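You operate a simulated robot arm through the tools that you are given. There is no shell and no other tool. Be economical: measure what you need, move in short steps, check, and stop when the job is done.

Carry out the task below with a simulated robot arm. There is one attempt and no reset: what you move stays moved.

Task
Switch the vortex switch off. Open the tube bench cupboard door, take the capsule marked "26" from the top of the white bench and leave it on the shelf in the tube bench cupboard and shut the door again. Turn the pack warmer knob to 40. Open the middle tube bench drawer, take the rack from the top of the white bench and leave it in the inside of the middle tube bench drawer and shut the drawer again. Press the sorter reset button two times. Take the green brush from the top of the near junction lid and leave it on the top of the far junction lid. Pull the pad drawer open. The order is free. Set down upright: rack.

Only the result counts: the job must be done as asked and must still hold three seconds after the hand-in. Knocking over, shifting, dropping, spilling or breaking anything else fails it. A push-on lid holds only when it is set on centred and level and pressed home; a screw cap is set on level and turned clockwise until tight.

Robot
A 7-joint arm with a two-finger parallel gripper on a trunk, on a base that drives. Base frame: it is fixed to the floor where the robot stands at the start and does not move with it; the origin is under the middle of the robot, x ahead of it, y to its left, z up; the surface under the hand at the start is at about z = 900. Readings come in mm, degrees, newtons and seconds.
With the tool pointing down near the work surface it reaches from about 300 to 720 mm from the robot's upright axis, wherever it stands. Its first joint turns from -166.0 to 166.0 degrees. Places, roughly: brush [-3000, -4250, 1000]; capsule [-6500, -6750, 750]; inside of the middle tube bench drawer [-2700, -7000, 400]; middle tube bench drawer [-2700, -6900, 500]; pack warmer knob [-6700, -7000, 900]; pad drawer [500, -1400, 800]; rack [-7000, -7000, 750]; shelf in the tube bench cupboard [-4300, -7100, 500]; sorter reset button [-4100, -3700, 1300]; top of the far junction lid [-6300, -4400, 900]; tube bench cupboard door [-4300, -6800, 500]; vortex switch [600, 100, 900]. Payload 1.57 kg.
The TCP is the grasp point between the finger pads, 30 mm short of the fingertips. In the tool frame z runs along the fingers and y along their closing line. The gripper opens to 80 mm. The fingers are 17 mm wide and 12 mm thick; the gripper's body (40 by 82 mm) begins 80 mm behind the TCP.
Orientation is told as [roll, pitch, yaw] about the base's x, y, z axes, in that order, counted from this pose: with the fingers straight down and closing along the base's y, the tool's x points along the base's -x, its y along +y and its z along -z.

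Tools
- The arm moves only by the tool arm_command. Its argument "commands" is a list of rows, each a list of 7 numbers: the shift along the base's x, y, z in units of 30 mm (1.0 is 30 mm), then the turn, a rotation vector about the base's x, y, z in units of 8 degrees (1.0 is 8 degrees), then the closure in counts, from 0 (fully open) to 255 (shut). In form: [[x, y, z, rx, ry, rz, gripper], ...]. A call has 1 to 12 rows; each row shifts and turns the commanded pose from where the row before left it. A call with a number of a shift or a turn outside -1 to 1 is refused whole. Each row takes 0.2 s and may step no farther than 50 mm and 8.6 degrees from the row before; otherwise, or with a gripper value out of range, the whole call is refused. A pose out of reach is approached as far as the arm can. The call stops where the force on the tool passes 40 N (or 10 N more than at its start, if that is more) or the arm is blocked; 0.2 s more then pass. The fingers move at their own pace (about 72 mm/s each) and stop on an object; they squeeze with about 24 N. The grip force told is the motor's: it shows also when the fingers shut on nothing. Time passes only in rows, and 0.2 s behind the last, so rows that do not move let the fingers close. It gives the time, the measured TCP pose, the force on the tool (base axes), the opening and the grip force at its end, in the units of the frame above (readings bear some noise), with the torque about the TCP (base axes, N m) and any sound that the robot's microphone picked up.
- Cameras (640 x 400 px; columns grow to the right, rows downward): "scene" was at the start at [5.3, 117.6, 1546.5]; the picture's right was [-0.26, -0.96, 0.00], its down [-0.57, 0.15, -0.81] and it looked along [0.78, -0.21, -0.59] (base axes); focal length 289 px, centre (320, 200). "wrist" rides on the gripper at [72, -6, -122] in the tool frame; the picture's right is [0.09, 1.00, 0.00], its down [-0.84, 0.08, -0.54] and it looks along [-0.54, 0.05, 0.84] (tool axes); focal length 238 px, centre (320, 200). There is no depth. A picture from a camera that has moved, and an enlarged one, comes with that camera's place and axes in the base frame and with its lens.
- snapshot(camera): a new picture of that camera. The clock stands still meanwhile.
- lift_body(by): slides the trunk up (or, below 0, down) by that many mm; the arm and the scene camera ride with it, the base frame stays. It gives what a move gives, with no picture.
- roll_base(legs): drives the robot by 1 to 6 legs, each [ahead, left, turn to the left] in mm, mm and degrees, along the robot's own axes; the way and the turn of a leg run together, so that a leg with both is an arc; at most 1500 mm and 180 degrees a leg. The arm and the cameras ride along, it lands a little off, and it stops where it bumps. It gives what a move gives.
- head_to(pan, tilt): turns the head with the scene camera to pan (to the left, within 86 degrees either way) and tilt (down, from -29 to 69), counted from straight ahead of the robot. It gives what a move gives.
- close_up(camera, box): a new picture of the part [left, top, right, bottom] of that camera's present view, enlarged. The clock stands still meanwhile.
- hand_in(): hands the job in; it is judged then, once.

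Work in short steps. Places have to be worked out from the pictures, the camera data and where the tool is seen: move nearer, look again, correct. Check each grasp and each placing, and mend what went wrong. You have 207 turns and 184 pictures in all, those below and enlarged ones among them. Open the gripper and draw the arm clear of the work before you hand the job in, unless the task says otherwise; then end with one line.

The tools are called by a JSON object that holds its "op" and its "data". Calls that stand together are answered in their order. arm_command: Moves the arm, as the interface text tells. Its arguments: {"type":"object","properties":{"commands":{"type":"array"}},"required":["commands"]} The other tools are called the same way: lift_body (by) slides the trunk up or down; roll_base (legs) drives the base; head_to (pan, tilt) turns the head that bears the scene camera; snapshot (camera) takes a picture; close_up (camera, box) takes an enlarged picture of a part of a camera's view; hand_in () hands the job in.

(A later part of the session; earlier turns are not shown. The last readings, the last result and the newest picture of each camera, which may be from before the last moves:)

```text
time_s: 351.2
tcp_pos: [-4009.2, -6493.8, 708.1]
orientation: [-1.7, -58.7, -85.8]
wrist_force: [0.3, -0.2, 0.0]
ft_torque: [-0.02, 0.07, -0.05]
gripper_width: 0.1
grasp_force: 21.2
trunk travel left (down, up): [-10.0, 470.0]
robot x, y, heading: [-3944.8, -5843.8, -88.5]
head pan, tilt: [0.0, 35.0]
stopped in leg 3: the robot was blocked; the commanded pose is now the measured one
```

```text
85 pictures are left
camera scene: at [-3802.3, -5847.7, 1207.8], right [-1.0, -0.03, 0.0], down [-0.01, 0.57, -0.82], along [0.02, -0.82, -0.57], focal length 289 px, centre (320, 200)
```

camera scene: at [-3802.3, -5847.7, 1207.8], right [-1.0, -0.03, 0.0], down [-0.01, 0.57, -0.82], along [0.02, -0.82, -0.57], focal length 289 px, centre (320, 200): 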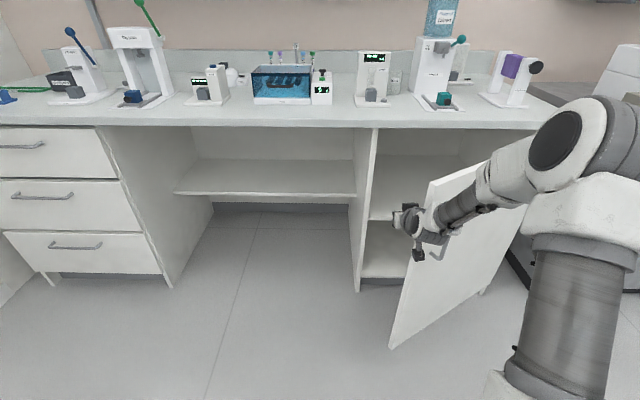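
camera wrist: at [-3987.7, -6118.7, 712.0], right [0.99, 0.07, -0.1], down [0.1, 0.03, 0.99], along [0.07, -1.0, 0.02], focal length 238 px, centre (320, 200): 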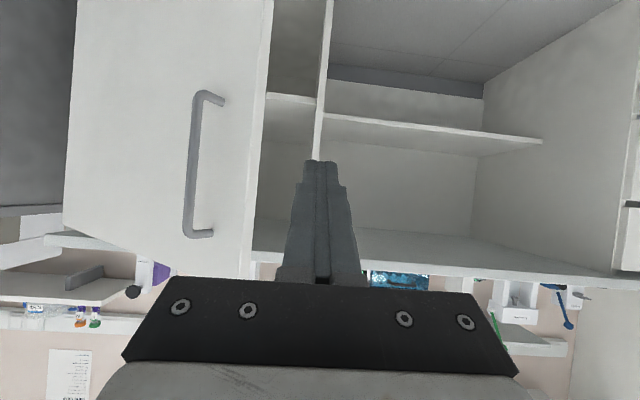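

The forearm meets the door edge in this posture. I back out, shift left and turn the robot right so the arm reaches in parallel to the door's inner side.

{"op": "roll_base", "data": {"legs": [[0, 40, 0], [-250, 0, 0], [0, 390, 0], [0, 0, -35], [360, 243, 0]]}}

{"op": "head_to", "data": {"pan": 0, "tilt": 45}}

{"op": "snapshot", "data": {"camera": "scene"}}

{"op": "snapshot", "data": {"camera": "wrist"}}

```text
time_s: 361.8
tcp_pos: [-3950.2, -6509.8, 709.0]
orientation: [-1.6, -58.6, -120.8]
wrist_force: [0.3, 0.2, -0.4]
ft_torque: [0.03, 0.0, 0.01]
gripper_width: 0.1
grasp_force: 21.2
trunk travel left (down, up): [-10.0, 470.0]
robot x, y, heading: [-3522.3, -6021.1, -123.6]
head pan, tilt: [0.0, 35.0]
```

```text
time_s: 362.5
tcp_pos: [-3949.8, -6508.8, 709.3]
orientation: [-1.7, -58.6, -120.7]
wrist_force: [-0.6, -0.1, 0.2]
ft_torque: [-0.03, 0.04, 0.0]
gripper_width: 0.0
grasp_force: 21.3
trunk travel left (down, up): [-10.0, 470.0]
robot x, y, heading: [-3525.0, -6015.0, -123.3]
head pan, tilt: [0.0, 45.0]
```

```text
84 pictures are left
camera scene: at [-3407.2, -6092.7, 1193.1], right [-0.83, 0.55, 0.0], down [0.39, 0.59, -0.71], along [-0.39, -0.59, -0.71], focal length 289 px, centre (320, 200)
```

scene: 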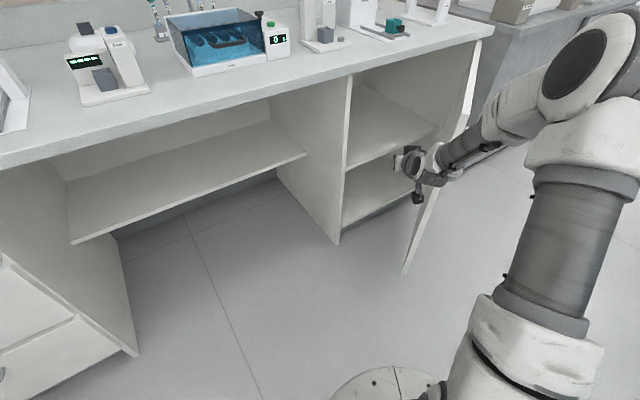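

```text
83 pictures are left
camera wrist: at [-3878.8, -6387.5, 711.8], right [0.87, -0.49, -0.09], down [0.09, -0.03, 1.0], along [-0.49, -0.87, 0.02], focal length 238 px, centre (320, 200)
```

wrist: 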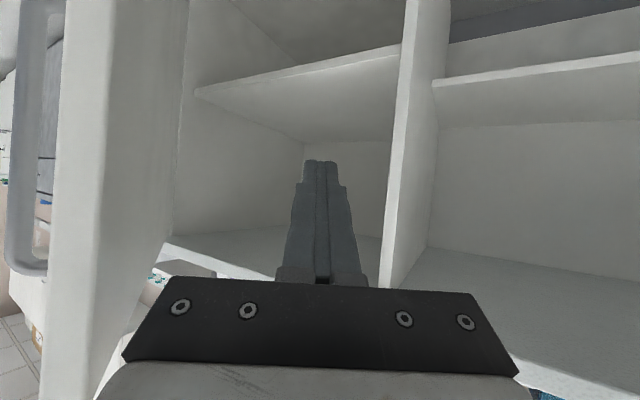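

The hand is now inside the door, parallel to it. Strafing right pushes the door open.

{"op": "roll_base", "data": {"legs": [[60, 0, 0], [0, -200, 0]]}}

{"op": "snapshot", "data": {"camera": "scene"}}

```text
time_s: 365.3
tcp_pos: [-4146.7, -6452.0, 708.3]
orientation: [-1.7, -58.6, -120.8]
wrist_force: [0.1, -0.3, 0.2]
ft_torque: [-0.02, -0.05, 0.03]
gripper_width: 0.1
grasp_force: 21.2
trunk travel left (down, up): [-10.0, 470.0]
robot x, y, heading: [-3718.3, -5958.6, -123.4]
head pan, tilt: [0.0, 45.0]
```

```text
82 pictures are left
camera scene: at [-3602.8, -6035.2, 1193.0], right [-0.83, 0.55, 0.0], down [0.39, 0.59, -0.71], along [-0.39, -0.59, -0.71], focal length 289 px, centre (320, 200)
```

scene: 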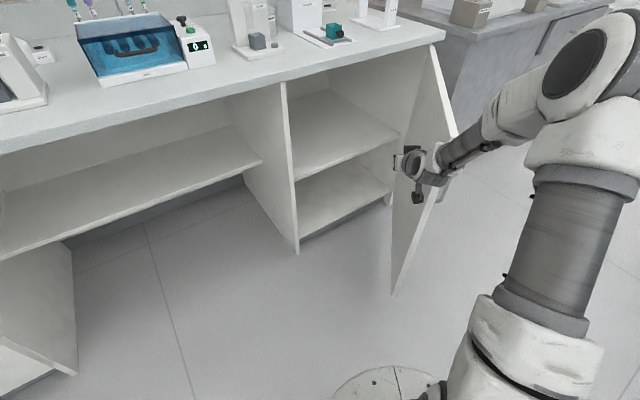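

The door is swinging wider. I continue the sweep.

{"op": "roll_base", "data": {"legs": [[0, -220, 0]]}}

{"op": "snapshot", "data": {"camera": "scene"}}

```text
time_s: 367.6
tcp_pos: [-4334.6, -6327.8, 708.8]
orientation: [-1.7, -58.5, -120.7]
wrist_force: [0.4, 0.0, -0.4]
ft_torque: [0.0, 0.02, -0.03]
gripper_width: 0.0
grasp_force: 22.2
trunk travel left (down, up): [-10.0, 470.0]
robot x, y, heading: [-3910.9, -5832.2, -123.5]
head pan, tilt: [0.0, 45.0]
```

```text
81 pictures are left
camera scene: at [-3791.0, -5910.4, 1193.0], right [-0.83, 0.55, 0.0], down [0.39, 0.59, -0.71], along [-0.39, -0.59, -0.71], focal length 289 px, centre (320, 200)
```

scene: 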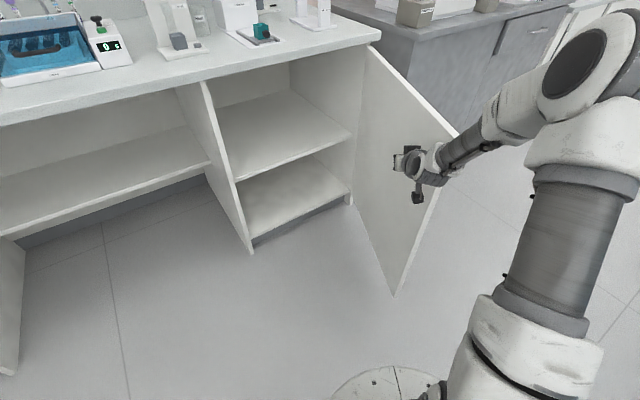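

About 75–80° open. One more push, then I back out.

{"op": "roll_base", "data": {"legs": [[20, -130, 0], [0, 150, 0], [-250, 0, 0]]}}

{"op": "snapshot", "data": {"camera": "scene"}}

{"op": "snapshot", "data": {"camera": "wrist"}}

```text
time_s: 372.4
tcp_pos: [-4192.4, -6146.6, 708.9]
orientation: [-1.7, -58.6, -120.8]
wrist_force: [-0.7, -0.9, 0.5]
ft_torque: [-0.02, 0.0, 0.0]
gripper_width: 0.0
grasp_force: 21.4
trunk travel left (down, up): [-10.0, 470.0]
robot x, y, heading: [-3767.3, -5651.0, -123.6]
head pan, tilt: [0.0, 45.0]
```

```text
80 pictures are left
camera scene: at [-3648.9, -5729.1, 1193.0], right [-0.83, 0.55, 0.0], down [0.39, 0.59, -0.71], along [-0.39, -0.59, -0.71], focal length 289 px, centre (320, 200)
```

scene: 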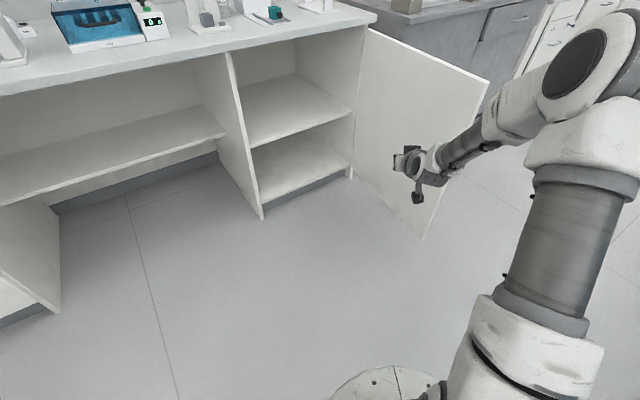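

```text
79 pictures are left
camera wrist: at [-4120.9, -6023.2, 711.8], right [0.87, -0.49, -0.09], down [0.09, -0.03, 1.0], along [-0.49, -0.87, 0.02], focal length 238 px, centre (320, 200)
```

wrist: 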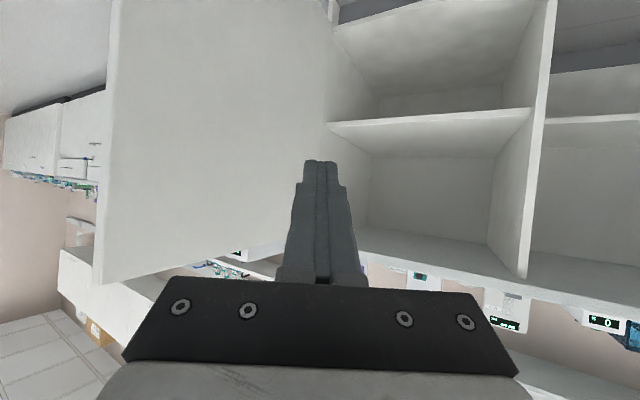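

The door stands open at about 95° and the shelf lies at z ≈ 470. Now I go back for capsule 26, keeping the tilted tool, raising the trunk.

{"op": "roll_base", "data": {"legs": [[0, 0, 34], [0, -1250, 0], [0, -1150, 0]]}}

{"op": "lift_body", "data": {"by": 240}}

{"op": "arm_command", "data": {"commands": [[0, 0, 0, 0, 0, 0, 0], [0, 0, 0, 0, 0, 0, 0]]}}

{"op": "head_to", "data": {"pan": 0, "tilt": 30}}

{"op": "snapshot", "data": {"camera": "scene"}}

{"op": "snapshot", "data": {"camera": "wrist"}}

```text
time_s: 380.4
tcp_pos: [-4599.9, -6300.9, 708.3]
orientation: [-1.1, -58.3, -85.7]
wrist_force: [1.1, -0.4, 0.0]
ft_torque: [0.0, 0.06, -0.09]
gripper_width: 0.0
grasp_force: 21.4
trunk travel left (down, up): [-10.0, 470.0]
robot x, y, heading: [-4539.8, -5655.1, -89.6]
head pan, tilt: [0.0, 45.0]
stopped in leg 2: the force on the tool passed its limit at 61 N (the readings are from after the stop); the commanded pose is now the measured one
```

```text
time_s: 382.9
tcp_pos: [-4599.2, -6301.1, 949.1]
orientation: [-1.2, -58.2, -85.6]
wrist_force: [-0.1, 0.1, 0.9]
ft_torque: [0.0, -0.01, -0.02]
gripper_width: 0.2
grasp_force: 21.1
trunk travel left (down, up): [-250.0, 230.0]
robot x, y, heading: [-4540.8, -5652.3, -89.6]
head pan, tilt: [0.0, 45.0]
```

```text
time_s: 383.5
tcp_pos: [-4600.7, -6301.0, 948.3]
orientation: [-1.1, -58.3, -85.6]
wrist_force: [0.1, -0.7, 0.1]
ft_torque: [0.0, 0.04, -0.01]
gripper_width: 79.7
grasp_force: 1.2
trunk travel left (down, up): [-250.0, 230.0]
robot x, y, heading: [-4539.7, -5656.7, -89.5]
head pan, tilt: [0.0, 45.0]
```

```text
time_s: 384.3
tcp_pos: [-4600.7, -6302.2, 947.7]
orientation: [-1.2, -58.3, -85.5]
wrist_force: [0.4, -0.1, 0.6]
ft_torque: [0.02, 0.0, 0.0]
gripper_width: 79.8
grasp_force: 0.1
trunk travel left (down, up): [-250.0, 230.0]
robot x, y, heading: [-4539.0, -5655.1, -89.4]
head pan, tilt: [0.0, 30.0]
```

```text
78 pictures are left
camera scene: at [-4398.4, -5663.0, 1455.6], right [-1.0, -0.01, 0.0], down [0.0, 0.5, -0.87], along [0.01, -0.87, -0.5], focal length 289 px, centre (320, 200)
```

scene: 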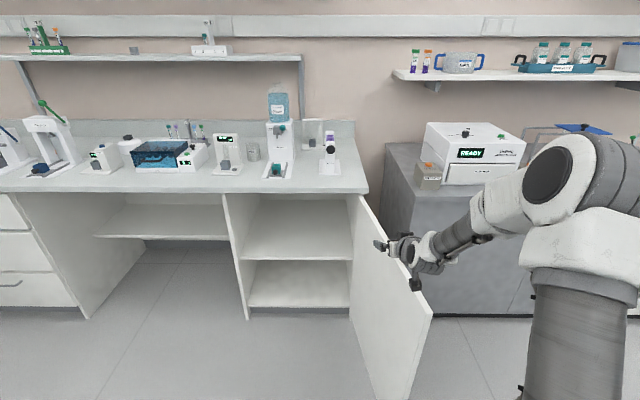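

```text
77 pictures are left
camera wrist: at [-4613.9, -6161.6, 951.6], right [0.99, 0.11, -0.09], down [0.09, 0.03, 1.0], along [0.11, -0.99, 0.02], focal length 238 px, centre (320, 200)
```

wrist: 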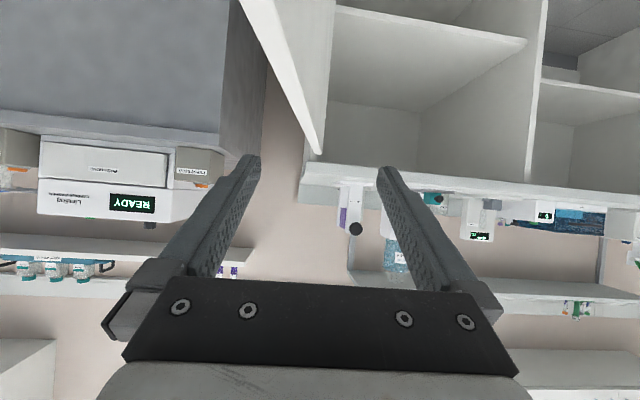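

The hand brushed the open door, only pushing it wider. Now above it, I continue to the white bench.

{"op": "roll_base", "data": {"legs": [[-60, 0, 0], [0, -850, 0], [0, -830, 0], [250, 0, 0]]}}

{"op": "snapshot", "data": {"camera": "scene"}}

{"op": "snapshot", "data": {"camera": "wrist"}}

```text
time_s: 399.7
tcp_pos: [-6271.6, -6512.1, 948.1]
orientation: [-1.0, -58.3, -85.9]
wrist_force: [-0.3, 0.1, 0.5]
ft_torque: [0.04, -0.05, 0.03]
gripper_width: 80.1
grasp_force: 0.2
trunk travel left (down, up): [-250.0, 230.0]
robot x, y, heading: [-6207.9, -5865.3, -89.9]
head pan, tilt: [0.0, 30.0]
```

```text
76 pictures are left
camera scene: at [-6068.0, -5873.1, 1455.7], right [-1.0, 0.0, 0.0], down [0.0, 0.5, -0.87], along [0.0, -0.87, -0.5], focal length 289 px, centre (320, 200)
```

scene: 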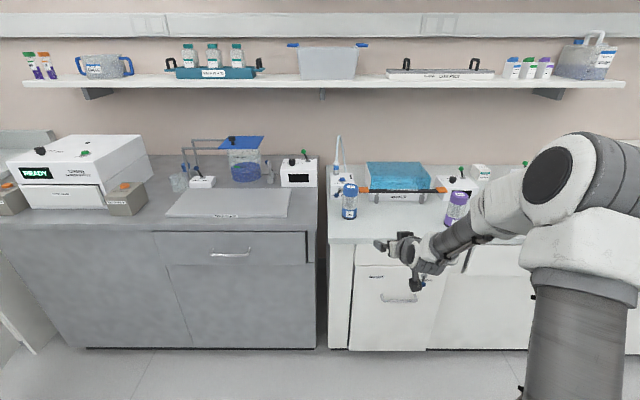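

```text
75 pictures are left
camera wrist: at [-6285.3, -6370.9, 951.7], right [0.99, 0.1, -0.09], down [0.09, 0.03, 1.0], along [0.11, -0.99, 0.02], focal length 238 px, centre (320, 200)
```

wrist: 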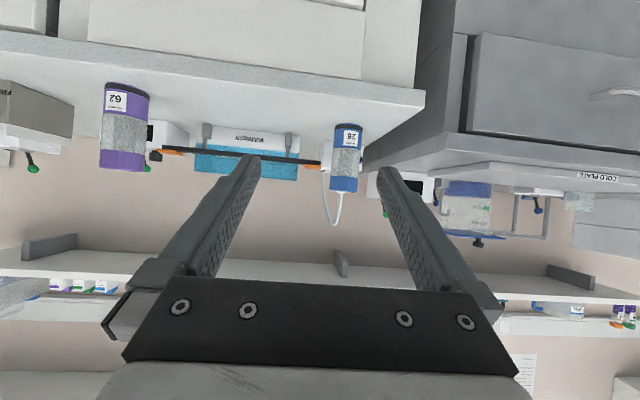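

Capsule 26 is ~62 mm wide, z ≈ 790–938, at [-6179, -6874]. I drive so the hand is just in front of it.

{"op": "roll_base", "data": {"legs": [[240, 92, 0]]}}

{"op": "arm_command", "data": {"commands": [[0, 0, -0.6, 0, 0, -0.5, 0], [0, 0, -0.6, 0, 0, 0, 0]]}}

{"op": "snapshot", "data": {"camera": "wrist"}}

```text
time_s: 401.9
tcp_pos: [-6181.1, -6753.6, 948.3]
orientation: [-1.2, -58.4, -86.0]
wrist_force: [-0.2, -1.3, 0.0]
ft_torque: [0.01, 0.0, -0.04]
gripper_width: 79.9
grasp_force: 0.0
trunk travel left (down, up): [-250.0, 230.0]
robot x, y, heading: [-6117.7, -6104.1, -89.8]
head pan, tilt: [0.0, 30.0]
```

```text
time_s: 402.5
tcp_pos: [-6180.5, -6753.5, 912.1]
orientation: [-1.2, -58.4, -90.0]
wrist_force: [-0.1, 1.5, -0.4]
ft_torque: [-0.01, 0.01, 0.01]
gripper_width: 79.9
grasp_force: 0.0
trunk travel left (down, up): [-250.0, 230.0]
robot x, y, heading: [-6120.3, -6108.0, -90.0]
head pan, tilt: [0.0, 30.0]
```

```text
74 pictures are left
camera wrist: at [-6184.4, -6612.3, 915.0], right [1.0, 0.03, -0.09], down [0.09, 0.02, 1.0], along [0.03, -1.0, 0.02], focal length 238 px, centre (320, 200)
```

wrist: 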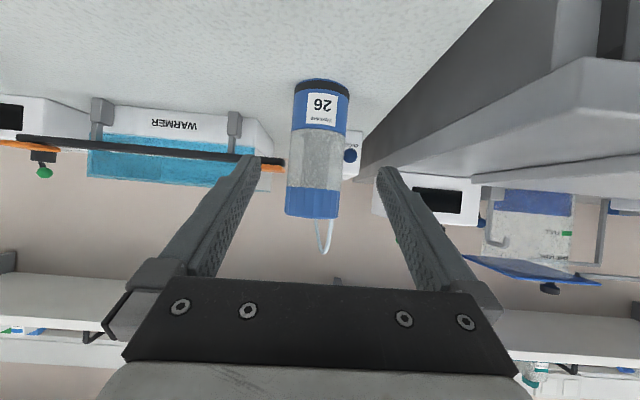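

Well aligned except for a 5° roll of the hand; I correct this and advance around the capsule.

{"op": "arm_command", "data": {"commands": [[-0.08, 0, 0, 0, -0.62, 0, 0], [0, -0.8, -0.31, 0, 0, 0, 0], [0, -0.8, -0.31, 0, 0, 0, 0], [0, -0.8, -0.31, 0, 0, 0, 0]]}}

{"op": "snapshot", "data": {"camera": "wrist"}}

```text
time_s: 403.5
tcp_pos: [-6182.8, -6824.0, 882.5]
orientation: [8.3, -58.0, -98.0]
wrist_force: [0.3, 0.2, -0.9]
ft_torque: [-0.01, -0.01, 0.0]
gripper_width: 80.1
grasp_force: 0.1
trunk travel left (down, up): [-250.0, 230.0]
robot x, y, heading: [-6117.6, -6104.3, -89.7]
head pan, tilt: [0.0, 30.0]
```

```text
73 pictures are left
camera wrist: at [-6186.3, -6683.6, 885.5], right [1.0, 0.03, 0.0], down [0.0, 0.02, 1.0], along [0.03, -1.0, 0.02], focal length 238 px, centre (320, 200)
```

wrist: 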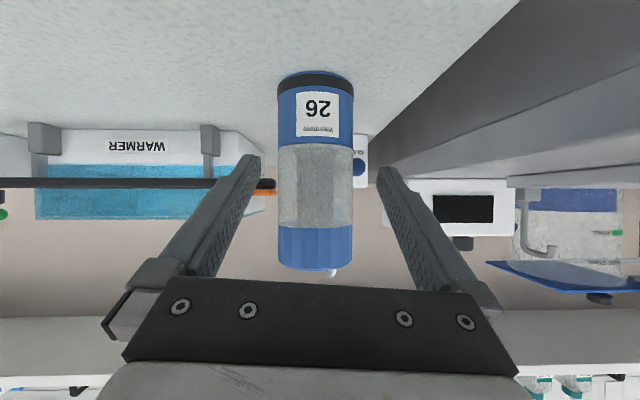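

Nicely centred. I advance the last 50 mm and close.

{"op": "arm_command", "data": {"commands": [[-0.05, -0.6, -0.2, 0, 0, 0, 0], [0, -0.6, -0.2, 0, 0, 0, 0], [0, -0.4, -0.1, 0, 0, 0, 0], [0, 0, 0, 0, 0, 0, 100], [0, 0, 0, 0, 0, 0, 255], [0, 0, 0, 0, 0, 0, 255]]}}

{"op": "snapshot", "data": {"camera": "wrist"}}

```text
time_s: 404.9
tcp_pos: [-6185.3, -6874.3, 868.8]
orientation: [8.2, -58.0, -97.9]
wrist_force: [-1.0, -0.5, 0.0]
ft_torque: [-0.02, 0.04, 0.02]
gripper_width: 60.3
grasp_force: 23.7
trunk travel left (down, up): [-250.0, 230.0]
robot x, y, heading: [-6120.8, -6109.7, -89.8]
head pan, tilt: [0.0, 30.0]
```

```text
72 pictures are left
camera wrist: at [-6188.2, -6732.7, 871.6], right [1.0, 0.03, 0.0], down [0.0, 0.02, 1.0], along [0.03, -1.0, 0.02], focal length 238 px, centre (320, 200)
```

wrist: 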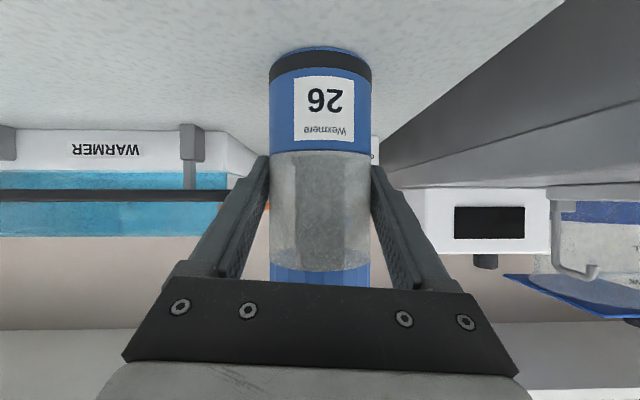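

Gripped (60.3 mm). I lift it and back away from the bench.

{"op": "arm_command", "data": {"commands": [[0, 0, 0.5, 0, 0, 0, 255], [0, 0, 0.9, 0, 0, 0, 255], [0, 0, 0.9, 0, 0, 0, 255], [0, 0.5, 0.9, 0, 0, 0, 255], [0, 0.9, 0.5, 0, 0, 0, 255], [0, 0.9, 0, 0, 0, 0, 255], [0, 0.9, 0, 0, 0, 0, 255]]}}

{"op": "roll_base", "data": {"legs": [[-400, 0, 0]]}}

{"op": "snapshot", "data": {"camera": "wrist"}}

```text
time_s: 406.5
tcp_pos: [-6184.4, -6779.2, 980.3]
orientation: [8.3, -58.1, -97.9]
wrist_force: [-0.1, -0.6, -1.8]
ft_torque: [0.0, 0.0, 0.03]
gripper_width: 60.2
grasp_force: 23.8
trunk travel left (down, up): [-250.0, 230.0]
robot x, y, heading: [-6118.1, -6106.3, -90.2]
head pan, tilt: [0.0, 30.0]
```

```text
time_s: 409.7
tcp_pos: [-6184.9, -6382.5, 979.6]
orientation: [8.3, -58.0, -98.1]
wrist_force: [-0.5, -0.7, -2.0]
ft_torque: [0.02, -0.02, 0.0]
gripper_width: 60.0
grasp_force: 23.9
trunk travel left (down, up): [-250.0, 230.0]
robot x, y, heading: [-6116.8, -5711.3, -90.4]
head pan, tilt: [0.0, 30.0]
```

```text
71 pictures are left
camera wrist: at [-6189.4, -6241.2, 982.3], right [1.0, 0.03, 0.0], down [0.0, 0.02, 1.0], along [0.03, -1.0, 0.02], focal length 238 px, centre (320, 200)
```

wrist: 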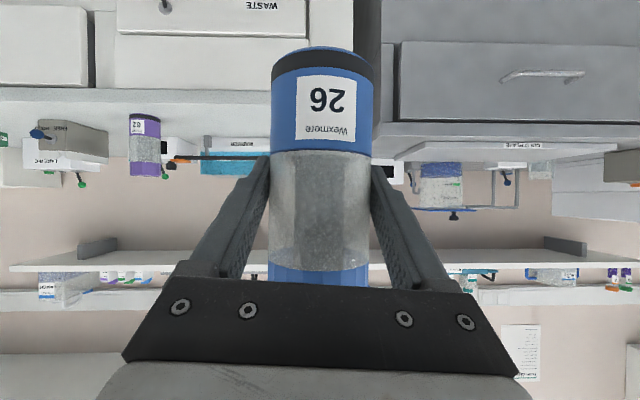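

I carry the capsule back to the open cupboard and lower the trunk in front of it.

{"op": "roll_base", "data": {"legs": [[0, 960, 0], [0, 950, 0]]}}

{"op": "lift_body", "data": {"by": -245}}

{"op": "head_to", "data": {"pan": 0, "tilt": 38}}

{"op": "snapshot", "data": {"camera": "scene"}}

{"op": "snapshot", "data": {"camera": "wrist"}}

```text
time_s: 424.2
tcp_pos: [-4286.6, -6382.6, 979.5]
orientation: [8.3, -58.0, -98.5]
wrist_force: [0.4, -0.9, -2.8]
ft_torque: [-0.03, -0.03, 0.02]
gripper_width: 58.7
grasp_force: 24.4
trunk travel left (down, up): [-250.0, 230.0]
robot x, y, heading: [-4211.6, -5711.4, -90.4]
head pan, tilt: [0.0, 30.0]
```

```text
time_s: 426.7
tcp_pos: [-4285.4, -6383.3, 734.6]
orientation: [8.3, -58.0, -98.5]
wrist_force: [-0.7, -0.4, -2.2]
ft_torque: [-0.04, 0.01, 0.02]
gripper_width: 59.1
grasp_force: 23.4
trunk travel left (down, up): [-5.0, 475.0]
robot x, y, heading: [-4211.6, -5709.6, -90.3]
head pan, tilt: [0.0, 30.0]
```

```text
time_s: 427.4
tcp_pos: [-4284.4, -6382.6, 734.0]
orientation: [8.3, -58.0, -98.5]
wrist_force: [0.8, 0.2, -0.8]
ft_torque: [-0.04, 0.0, 0.0]
gripper_width: 58.9
grasp_force: 23.9
trunk travel left (down, up): [-5.0, 475.0]
robot x, y, heading: [-4212.5, -5712.5, -90.2]
head pan, tilt: [0.0, 38.0]
```

```text
70 pictures are left
camera scene: at [-4071.8, -5717.8, 1198.3], right [-1.0, 0.01, 0.0], down [0.0, 0.62, -0.79], along [-0.01, -0.79, -0.62], focal length 289 px, centre (320, 200)
```

scene: 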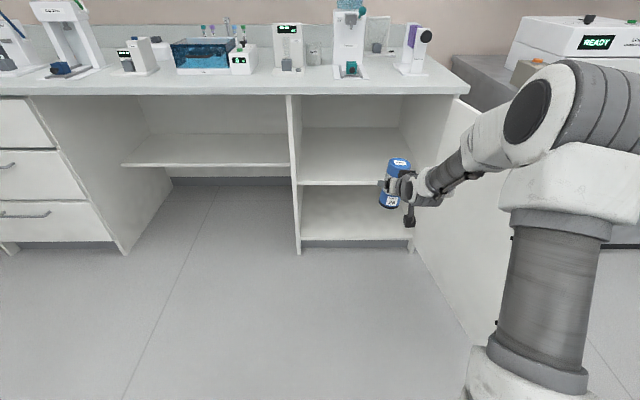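

```text
69 pictures are left
camera wrist: at [-4287.6, -6241.9, 737.2], right [1.0, 0.02, 0.0], down [0.0, 0.02, 1.0], along [0.02, -1.0, 0.02], focal length 238 px, centre (320, 200)
```

wrist: 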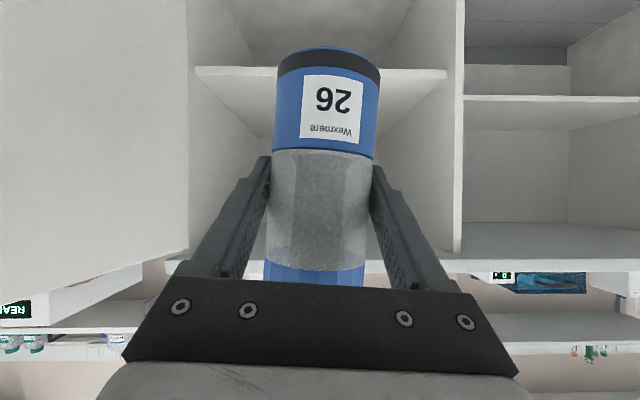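

I lower the arm so the capsule bottom is just above shelf height, checking the reach.

{"op": "arm_command", "data": {"commands": [[0, 0, -0.8, 0, 0, 0, 255], [0, 0, -0.8, 0, 0, 0, 255], [0, 0, -0.8, 0, 0, 0, 255], [0, 0, -0.6, 0, 0, 0, 255]]}}

{"op": "snapshot", "data": {"camera": "scene"}}

{"op": "snapshot", "data": {"camera": "wrist"}}

```text
time_s: 428.4
tcp_pos: [-4284.8, -6383.0, 643.9]
orientation: [8.3, -58.0, -98.5]
wrist_force: [0.2, -0.9, -2.3]
ft_torque: [0.03, -0.04, 0.01]
gripper_width: 58.7
grasp_force: 24.7
trunk travel left (down, up): [-5.0, 475.0]
robot x, y, heading: [-4213.1, -5709.3, -90.3]
head pan, tilt: [0.0, 38.0]
```

```text
68 pictures are left
camera scene: at [-4071.8, -5717.7, 1198.3], right [-1.0, 0.01, 0.0], down [0.0, 0.62, -0.79], along [-0.01, -0.79, -0.62], focal length 289 px, centre (320, 200)
```

scene: 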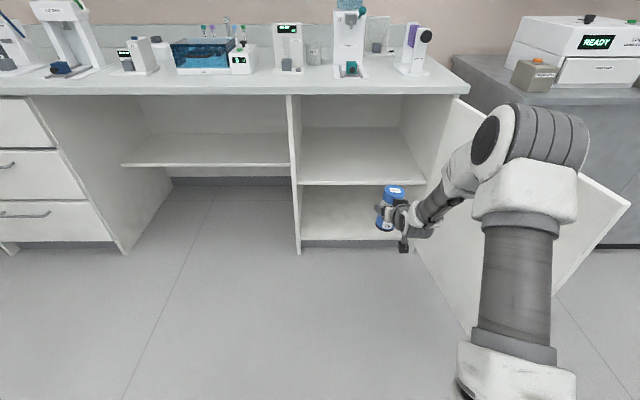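

```text
67 pictures are left
camera wrist: at [-4288.6, -6242.1, 645.9], right [1.0, 0.02, 0.0], down [0.0, 0.02, 1.0], along [0.02, -1.0, 0.02], focal length 238 px, centre (320, 200)
```

wrist: 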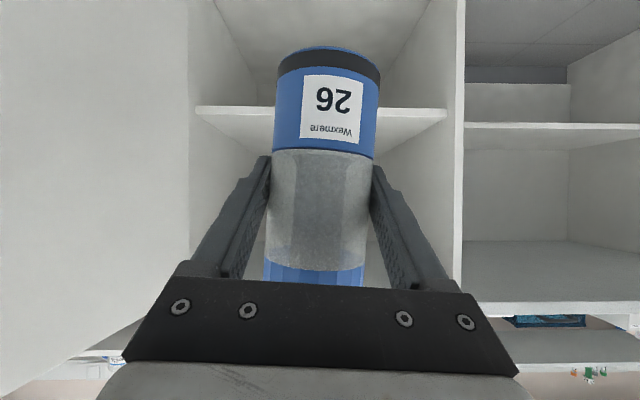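

The shelf's front edge works out at y ≈ -6790, z ≈ 470. I drive in with the capsule about 90 mm above the shelf.

{"op": "roll_base", "data": {"legs": [[300, 0, 0], [210, 0, 0]]}}

{"op": "snapshot", "data": {"camera": "scene"}}

{"op": "snapshot", "data": {"camera": "wrist"}}

```text
time_s: 432.6
tcp_pos: [-4292.8, -6889.4, 644.1]
orientation: [8.2, -57.9, -98.7]
wrist_force: [0.0, -1.3, -1.4]
ft_torque: [-0.01, -0.02, 0.01]
gripper_width: 59.0
grasp_force: 23.8
trunk travel left (down, up): [-5.0, 475.0]
robot x, y, heading: [-4211.5, -6217.8, -90.4]
head pan, tilt: [0.0, 38.0]
```

```text
66 pictures are left
camera scene: at [-4075.9, -6223.9, 1198.3], right [-1.0, 0.01, 0.0], down [0.01, 0.62, -0.79], along [-0.01, -0.79, -0.62], focal length 289 px, centre (320, 200)
```

scene: 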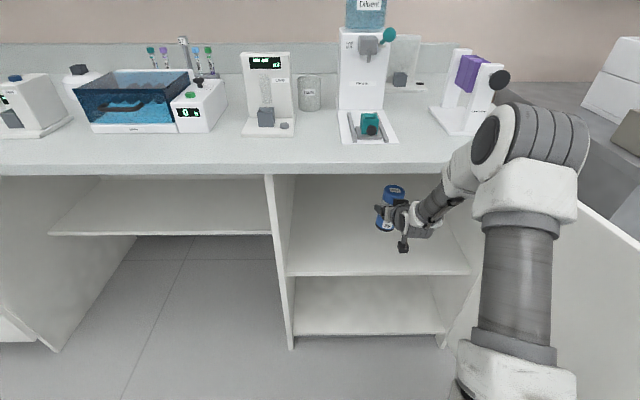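

```text
65 pictures are left
camera wrist: at [-4294.1, -6747.6, 646.2], right [1.0, 0.02, 0.0], down [0.0, 0.02, 1.0], along [0.02, -1.0, 0.02], focal length 238 px, centre (320, 200)
```

wrist: 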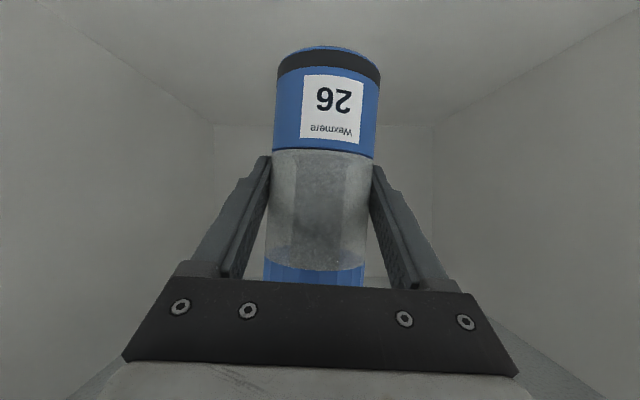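

Inside, over the shelf. I lower most of the way, then in small steps to touch.

{"op": "arm_command", "data": {"commands": [[0, 0, -0.8, 0, 0, 0, 255], [0, 0, -0.8, 0, 0, 0, 255], [0, 0, -0.7, 0, 0, 0, 255], [0, 0, -0.15, 0, 0, 0, 255], [0, 0, -0.1, 0, 0, 0, 255], [0, 0, -0.1, 0, 0, 0, 255]]}}

{"op": "snapshot", "data": {"camera": "wrist"}}

```text
time_s: 433.9
tcp_pos: [-4292.6, -6889.0, 564.4]
orientation: [8.3, -58.1, -98.7]
wrist_force: [-0.1, 0.6, -1.7]
ft_torque: [-0.01, 0.04, -0.02]
gripper_width: 59.0
grasp_force: 24.2
trunk travel left (down, up): [-5.0, 475.0]
robot x, y, heading: [-4220.0, -6216.5, -90.9]
head pan, tilt: [0.0, 38.0]
```

```text
64 pictures are left
camera wrist: at [-4294.2, -6747.8, 566.8], right [1.0, 0.02, 0.0], down [0.0, 0.02, 1.0], along [0.02, -1.0, 0.02], focal length 238 px, centre (320, 200)
```

wrist: 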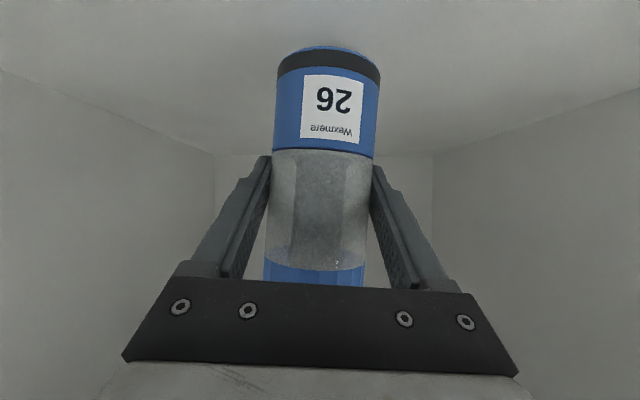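

{"op": "arm_command", "data": {"commands": [[0, 0, -0.12, 0, 0, 0, 255], [0, 0, -0.12, 0, 0, 0, 255], [0, 0, -0.08, 0, 0, 0, 255], [0, 0, 0, 0, 0, 0, 255]]}}

```text
time_s: 434.9
tcp_pos: [-4291.6, -6888.7, 554.6]
orientation: [8.3, -58.0, -98.6]
wrist_force: [0.5, -0.3, -1.8]
ft_torque: [0.0, 0.0, 0.03]
gripper_width: 58.9
grasp_force: 24.1
trunk travel left (down, up): [-5.0, 475.0]
robot x, y, heading: [-4213.3, -6214.5, -90.5]
head pan, tilt: [0.0, 38.0]
```

No touch yet at 554.6; I keep stepping down.

{"op": "arm_command", "data": {"commands": [[0, 0, -0.08, 0, 0, 0, 255], [0, 0, -0.08, 0, 0, 0, 255], [0, 0, -0.08, 0, 0, 0, 255], [0, 0, 0, 0, 0, 0, 255]]}}

```text
time_s: 435.9
tcp_pos: [-4292.5, -6889.4, 547.1]
orientation: [8.2, -58.0, -98.5]
wrist_force: [0.1, -0.6, -1.9]
ft_torque: [0.01, -0.01, -0.04]
gripper_width: 59.1
grasp_force: 24.1
trunk travel left (down, up): [-5.0, 475.0]
robot x, y, heading: [-4217.9, -6214.9, -90.4]
head pan, tilt: [0.0, 38.0]
```

{"op": "arm_command", "data": {"commands": [[0, 0, -0.1, 0, 0, 0, 255], [0, 0, -0.1, 0, 0, 0, 255], [0, 0, -0.1, 0, 0, 0, 255], [0, 0, -0.1, 0, 0, 0, 255], [0, 0, 0, 0, 0, 0, 255]]}}

{"op": "close_up", "data": {"camera": "scene", "box": [300, 170, 480, 300]}}

```text
time_s: 437.1
tcp_pos: [-4291.9, -6887.6, 536.2]
orientation: [8.1, -58.0, -98.7]
wrist_force: [0.8, -0.1, -1.8]
ft_torque: [0.0, 0.05, 0.03]
gripper_width: 58.8
grasp_force: 23.8
trunk travel left (down, up): [-5.0, 475.0]
robot x, y, heading: [-4217.0, -6218.3, -90.5]
head pan, tilt: [0.0, 38.0]
```

```text
3.08 times, centred on (390, 235) of scene
camera zoom: at [-4075.9, -6223.9, 1198.3], right [-1.0, 0.01, 0.0], down [0.01, 0.62, -0.79], along [-0.01, -0.79, -0.62], focal length 889 px, centre (105, 92)
```

zoom: 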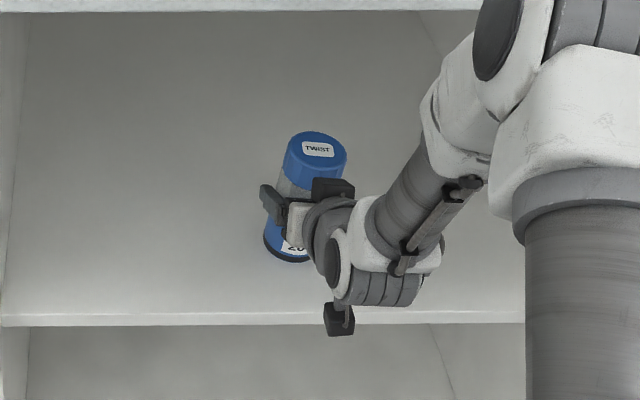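

Still slightly above the shelf; continuing in small steps.

{"op": "arm_command", "data": {"commands": [[0, 0, -0.1, 0, 0, 0, 255], [0, 0, -0.1, 0, 0, 0, 255], [0, 0, -0.1, 0, 0, 0, 255], [0, 0, 0, 0, 0, 0, 255]]}}

```text
time_s: 438.1
tcp_pos: [-4291.2, -6891.2, 530.7]
orientation: [8.2, -58.5, -98.7]
wrist_force: [0.5, 1.0, 21.0]
ft_torque: [0.03, 0.5, -0.01]
gripper_width: 59.1
grasp_force: 23.6
trunk travel left (down, up): [-5.0, 475.0]
robot x, y, heading: [-4217.0, -6218.9, -90.5]
head pan, tilt: [0.0, 38.0]
```

Contact felt. I ease off a millimetre, open, and withdraw along the approach.

{"op": "arm_command", "data": {"commands": [[0, 0, 0.06, 0, 0, 0, 255], [0, 0, 0, 0, 0, 0, 40], [0, 0, 0, 0, 0, 0, 0], [0, 0, 0, 0, 0, 0, 0], [0, 0, 0, 0, 0, 0, 0]]}}

{"op": "snapshot", "data": {"camera": "wrist"}}

```text
time_s: 439.4
tcp_pos: [-4291.6, -6888.7, 528.5]
orientation: [8.4, -58.0, -98.7]
wrist_force: [0.4, 0.2, -0.5]
ft_torque: [0.0, 0.0, 0.0]
gripper_width: 79.9
grasp_force: 0.0
trunk travel left (down, up): [-5.0, 475.0]
robot x, y, heading: [-4214.1, -6216.2, -90.3]
head pan, tilt: [0.0, 38.0]
```

```text
62 pictures are left
camera wrist: at [-4293.9, -6747.2, 530.7], right [1.0, 0.02, 0.0], down [0.0, 0.02, 1.0], along [0.02, -1.0, 0.02], focal length 238 px, centre (320, 200)
```

wrist: 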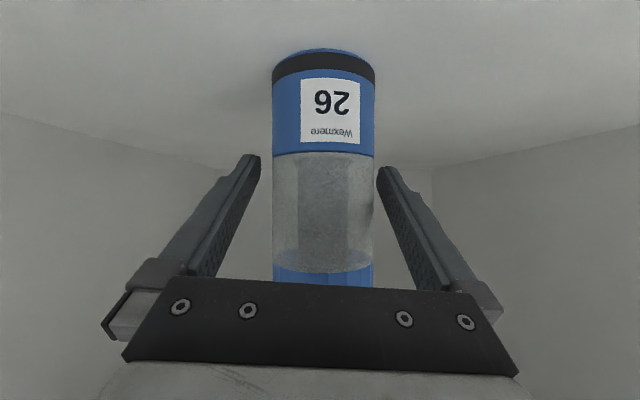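

The capsule stands upright on the shelf. I back straight out and look at the door's position.

{"op": "roll_base", "data": {"legs": [[-400, 0, 0], [-340, 0, 0]]}}

{"op": "arm_command", "data": {"commands": [[0, 0, 0, 0, 0, 0, 255], [0, 0, 0, 0, 0, 0, 255], [0, 0, 0, 0, 0, 0, 255]]}}

{"op": "head_to", "data": {"pan": -12, "tilt": 38}}

{"op": "snapshot", "data": {"camera": "scene"}}

```text
time_s: 444.9
tcp_pos: [-4283.5, -6150.8, 527.5]
orientation: [8.3, -58.0, -98.5]
wrist_force: [-0.5, -0.8, -0.3]
ft_torque: [-0.02, 0.02, -0.01]
gripper_width: 79.9
grasp_force: 0.1
trunk travel left (down, up): [-5.0, 475.0]
robot x, y, heading: [-4212.9, -5484.9, -90.4]
head pan, tilt: [0.0, 38.0]
```

```text
time_s: 445.7
tcp_pos: [-4284.7, -6151.4, 528.5]
orientation: [8.3, -57.9, -98.5]
wrist_force: [0.0, 0.7, 0.4]
ft_torque: [0.01, -0.01, -0.01]
gripper_width: 0.0
grasp_force: 19.1
trunk travel left (down, up): [-5.0, 475.0]
robot x, y, heading: [-4212.3, -5481.2, -90.4]
head pan, tilt: [0.0, 38.0]
```

```text
time_s: 446.4
tcp_pos: [-4285.1, -6152.5, 527.2]
orientation: [8.2, -58.0, -98.5]
wrist_force: [-0.5, 0.7, 0.2]
ft_torque: [0.05, 0.0, 0.02]
gripper_width: 0.0
grasp_force: 21.3
trunk travel left (down, up): [-5.0, 475.0]
robot x, y, heading: [-4208.5, -5482.5, -90.5]
head pan, tilt: [-12.0, 38.0]
```

```text
61 pictures are left
camera scene: at [-4087.8, -5485.0, 1198.3], right [-0.98, 0.21, 0.0], down [0.13, 0.6, -0.79], along [-0.17, -0.77, -0.62], focal length 289 px, centre (320, 200)
```

scene: 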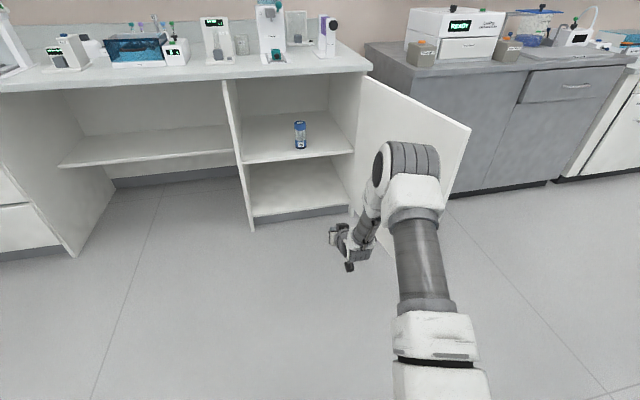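

The door stands about 100° open, its edge near [-4697, -6177]. I go round to its outer side and push it closed by strafing left.

{"op": "roll_base", "data": {"legs": [[-80, 0, 0], [0, -580, 0], [230, 0, 0], [0, 330, 0]]}}

{"op": "snapshot", "data": {"camera": "scene"}}

```text
time_s: 456.4
tcp_pos: [-4545.3, -6298.4, 527.5]
orientation: [8.3, -58.0, -99.0]
wrist_force: [0.3, 0.4, -0.3]
ft_torque: [-0.01, 0.0, -0.02]
gripper_width: 0.1
grasp_force: 20.6
trunk travel left (down, up): [-5.0, 475.0]
robot x, y, heading: [-4468.2, -5625.6, -91.0]
head pan, tilt: [-12.0, 38.0]
```

```text
60 pictures are left
camera scene: at [-4344.3, -5633.0, 1198.3], right [-0.98, 0.22, 0.0], down [0.14, 0.6, -0.79], along [-0.17, -0.77, -0.62], focal length 289 px, centre (320, 200)
```

scene: 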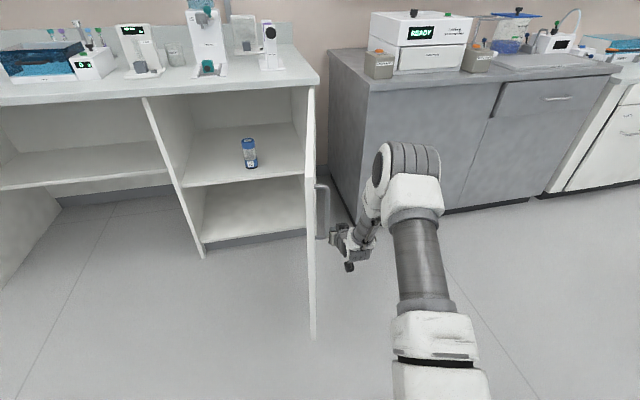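

The door is closing. I continue left and forward.

{"op": "roll_base", "data": {"legs": [[60, 180, 0], [120, 120, 0]]}}

{"op": "snapshot", "data": {"camera": "scene"}}

```text
time_s: 459.5
tcp_pos: [-4247.2, -6483.3, 527.9]
orientation: [8.3, -58.0, -98.8]
wrist_force: [0.0, -0.8, 0.0]
ft_torque: [-0.03, -0.02, -0.01]
gripper_width: 0.1
grasp_force: 21.1
trunk travel left (down, up): [-5.0, 475.0]
robot x, y, heading: [-4168.4, -5814.7, -90.5]
head pan, tilt: [-12.0, 38.0]
```

```text
59 pictures are left
camera scene: at [-4047.0, -5818.0, 1198.3], right [-0.98, 0.22, 0.0], down [0.14, 0.6, -0.79], along [-0.17, -0.77, -0.62], focal length 289 px, centre (320, 200)
```

scene: 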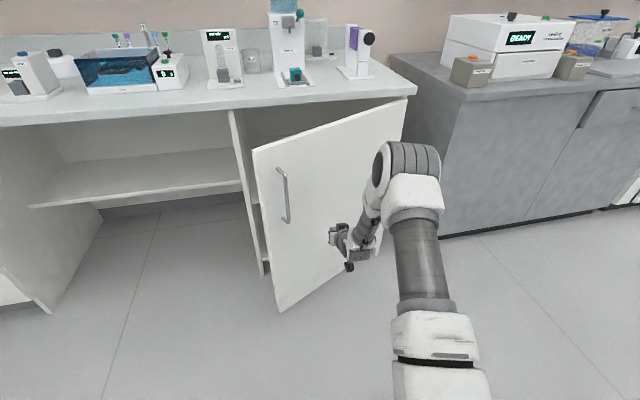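

The door is at ~35°. I push straight forward now, leaving the last bit to the arm.

{"op": "roll_base", "data": {"legs": [[100, 70, 0], [105, 0, 0]]}}

{"op": "arm_command", "data": {"commands": [[0, -0.4, 0, 0, 0, 0, 255], [0, -0.4, 0, 0, 0, 0, 255], [0, -0.4, 0, 0, 0, 0, 255], [0, -0.3, 0, 0, 0, 0, 255], [0, -0.3, 0, 0, 0, 0, 255], [0, -0.3, 0, 0, 0, 0, 255]]}}

{"op": "snapshot", "data": {"camera": "scene"}}

```text
time_s: 461.8
tcp_pos: [-4177.0, -6687.7, 528.1]
orientation: [8.3, -58.0, -98.7]
wrist_force: [-0.3, 0.0, 2.3]
ft_torque: [-0.03, 0.0, -0.02]
gripper_width: 0.0
grasp_force: 21.8
trunk travel left (down, up): [-5.0, 475.0]
robot x, y, heading: [-4097.8, -6014.3, -90.3]
head pan, tilt: [-12.0, 38.0]
```

```text
time_s: 462.6
tcp_pos: [-4177.1, -6721.7, 525.7]
orientation: [8.0, -57.4, -98.5]
wrist_force: [0.6, 12.9, 7.4]
ft_torque: [-0.09, -0.02, 0.07]
gripper_width: 0.0
grasp_force: 21.7
trunk travel left (down, up): [-5.0, 475.0]
robot x, y, heading: [-4102.7, -6019.9, -90.4]
head pan, tilt: [-12.0, 38.0]
stopped in row 4: the force on the tool passed its limit at 55 N (the readings are from after the stop); the commanded pose is now the measured one
```

```text
58 pictures are left
camera scene: at [-3977.7, -6021.4, 1198.3], right [-0.98, 0.22, 0.0], down [0.13, 0.6, -0.79], along [-0.17, -0.77, -0.62], focal length 289 px, centre (320, 200)
```

scene: 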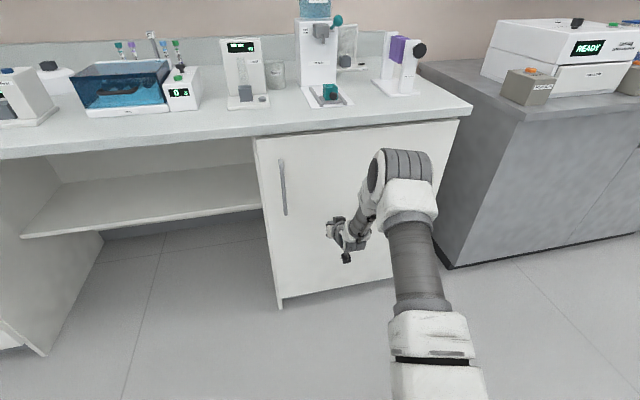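

The door is shut. I back off, drive to the drawer stack, and roll the hand so the fingers close vertically.

{"op": "roll_base", "data": {"legs": [[-330, 0, 0], [0, 1380, 0]]}}

{"op": "lift_body", "data": {"by": 100}}

{"op": "arm_command", "data": {"commands": [[0, 0, 0.6, 0, -0.83, -0.52, 0], [0, 0, 0.6, 0, -0.83, -0.52, 0], [0, 0, 0.6, 0, -0.83, -0.52, 0], [0, 0, 0.6, 0, -0.83, -0.52, 0], [0, 0, 0.6, 0, -0.83, -0.52, 0], [0, 0, 0.6, 0, -0.83, -0.52, 0], [0, 0, 0, 0, -0.83, -0.52, 0], [0, 0, 0, 0, -0.83, -0.52, 0], [0, 0, 0, 0, -0.83, -0.52, 0], [0, 0, 0, 0, -0.83, -0.52, 0], [0, 0, 0, 0, -0.83, -0.52, 0]]}}

{"op": "head_to", "data": {"pan": 0, "tilt": 38}}

{"op": "snapshot", "data": {"camera": "scene"}}

{"op": "snapshot", "data": {"camera": "wrist"}}

```text
time_s: 475.4
tcp_pos: [-2829.3, -6424.8, 524.7]
orientation: [8.1, -57.4, -100.2]
wrist_force: [-0.6, 1.1, -0.1]
ft_torque: [-0.01, -0.04, -0.02]
gripper_width: 0.0
grasp_force: 21.5
trunk travel left (down, up): [-5.0, 475.0]
robot x, y, heading: [-2732.6, -5719.9, -92.1]
head pan, tilt: [-12.0, 38.0]
```

```text
time_s: 476.7
tcp_pos: [-2829.1, -6425.3, 625.0]
orientation: [8.2, -57.4, -100.2]
wrist_force: [0.4, 0.5, 0.3]
ft_torque: [0.03, 0.03, 0.0]
gripper_width: 0.0
grasp_force: 21.6
trunk travel left (down, up): [-105.0, 375.0]
robot x, y, heading: [-2726.8, -5723.3, -92.3]
head pan, tilt: [-12.0, 38.0]
```

```text
time_s: 479.1
tcp_pos: [-2828.4, -6425.7, 733.3]
orientation: [57.4, 1.6, 179.3]
wrist_force: [-0.2, 0.0, -0.3]
ft_torque: [0.0, -0.03, 0.01]
gripper_width: 79.9
grasp_force: 0.0
trunk travel left (down, up): [-105.0, 375.0]
robot x, y, heading: [-2731.3, -5727.3, -92.2]
head pan, tilt: [-12.0, 38.0]
```

```text
time_s: 479.9
tcp_pos: [-2827.6, -6424.8, 732.9]
orientation: [57.4, 1.4, 179.3]
wrist_force: [0.2, 1.2, -0.1]
ft_torque: [0.0, 0.01, -0.02]
gripper_width: 79.7
grasp_force: 0.1
trunk travel left (down, up): [-105.0, 375.0]
robot x, y, heading: [-2734.8, -5723.0, -92.1]
head pan, tilt: [0.0, 38.0]
```

```text
57 pictures are left
camera scene: at [-2591.0, -5733.4, 1298.3], right [-1.0, 0.04, 0.0], down [0.03, 0.62, -0.79], along [-0.03, -0.79, -0.62], focal length 289 px, centre (320, 200)
```

scene: 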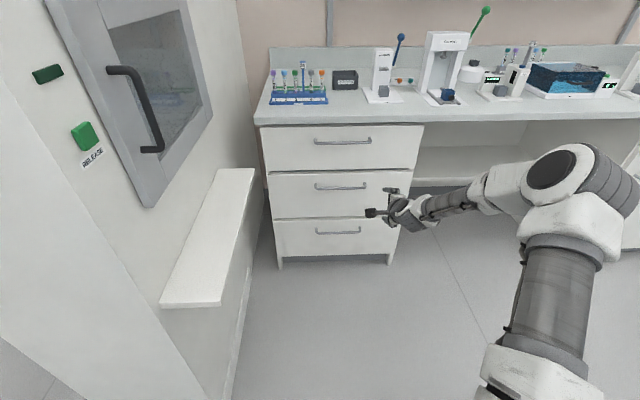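

```text
56 pictures are left
camera wrist: at [-2755.5, -6320.1, 795.5], right [0.06, -0.54, 0.84], down [-0.84, 0.43, 0.34], along [-0.54, -0.73, -0.42], focal length 238 px, centre (320, 200)
```

wrist: 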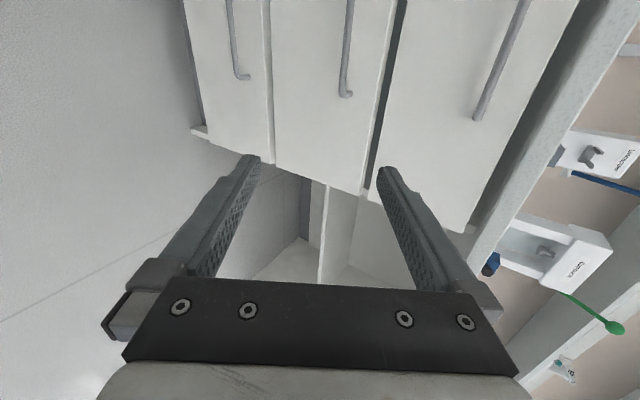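

The middle handle lies at about [-2715, -6715, 593]. I lower the trunk and drive to a pre-grasp point, fingers half open.

{"op": "roll_base", "data": {"legs": [[190, 108, 2]]}}

{"op": "lift_body", "data": {"by": -85}}

{"op": "arm_command", "data": {"commands": [[0, 0, 0, 0, 0, 0, 110], [0, 0, 0, 0, 0, 0, 110]]}}

{"op": "snapshot", "data": {"camera": "wrist"}}

{"op": "snapshot", "data": {"camera": "scene"}}

```text
time_s: 481.7
tcp_pos: [-2701.7, -6620.1, 733.7]
orientation: [57.4, 1.6, -178.9]
wrist_force: [-0.1, 1.0, 0.8]
ft_torque: [0.0, -0.01, -0.01]
gripper_width: 80.0
grasp_force: 0.0
trunk travel left (down, up): [-105.0, 375.0]
robot x, y, heading: [-2625.0, -5918.3, -90.2]
head pan, tilt: [0.0, 38.0]
```

```text
time_s: 482.9
tcp_pos: [-2701.2, -6621.9, 648.5]
orientation: [57.3, 1.5, -178.9]
wrist_force: [0.0, -0.4, 0.2]
ft_torque: [0.0, 0.01, 0.02]
gripper_width: 80.1
grasp_force: 0.1
trunk travel left (down, up): [-20.0, 460.0]
robot x, y, heading: [-2628.4, -5917.3, -90.6]
head pan, tilt: [0.0, 38.0]
```

```text
time_s: 483.5
tcp_pos: [-2701.0, -6621.8, 648.3]
orientation: [57.4, 1.5, -178.9]
wrist_force: [0.6, 0.0, 0.4]
ft_torque: [0.04, 0.0, 0.03]
gripper_width: 45.5
grasp_force: 0.0
trunk travel left (down, up): [-20.0, 460.0]
robot x, y, heading: [-2625.1, -5917.1, -90.5]
head pan, tilt: [0.0, 38.0]
```

```text
55 pictures are left
camera wrist: at [-2631.9, -6514.4, 710.6], right [0.08, -0.54, 0.84], down [-0.85, 0.4, 0.34], along [-0.51, -0.74, -0.42], focal length 238 px, centre (320, 200)
```

wrist: 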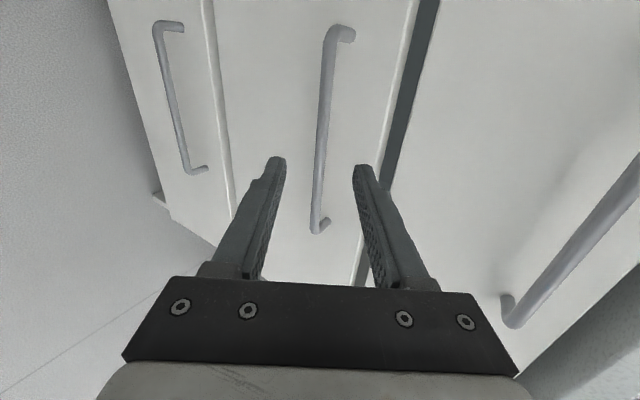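

```text
54 pictures are left
camera scene: at [-2486.7, -5922.5, 1213.3], right [-1.0, 0.01, 0.0], down [0.0, 0.62, -0.79], along [-0.01, -0.79, -0.62], focal length 289 px, centre (320, 200)
```

scene: 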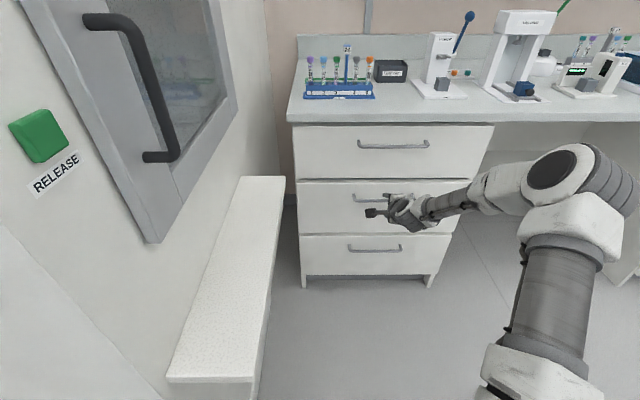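

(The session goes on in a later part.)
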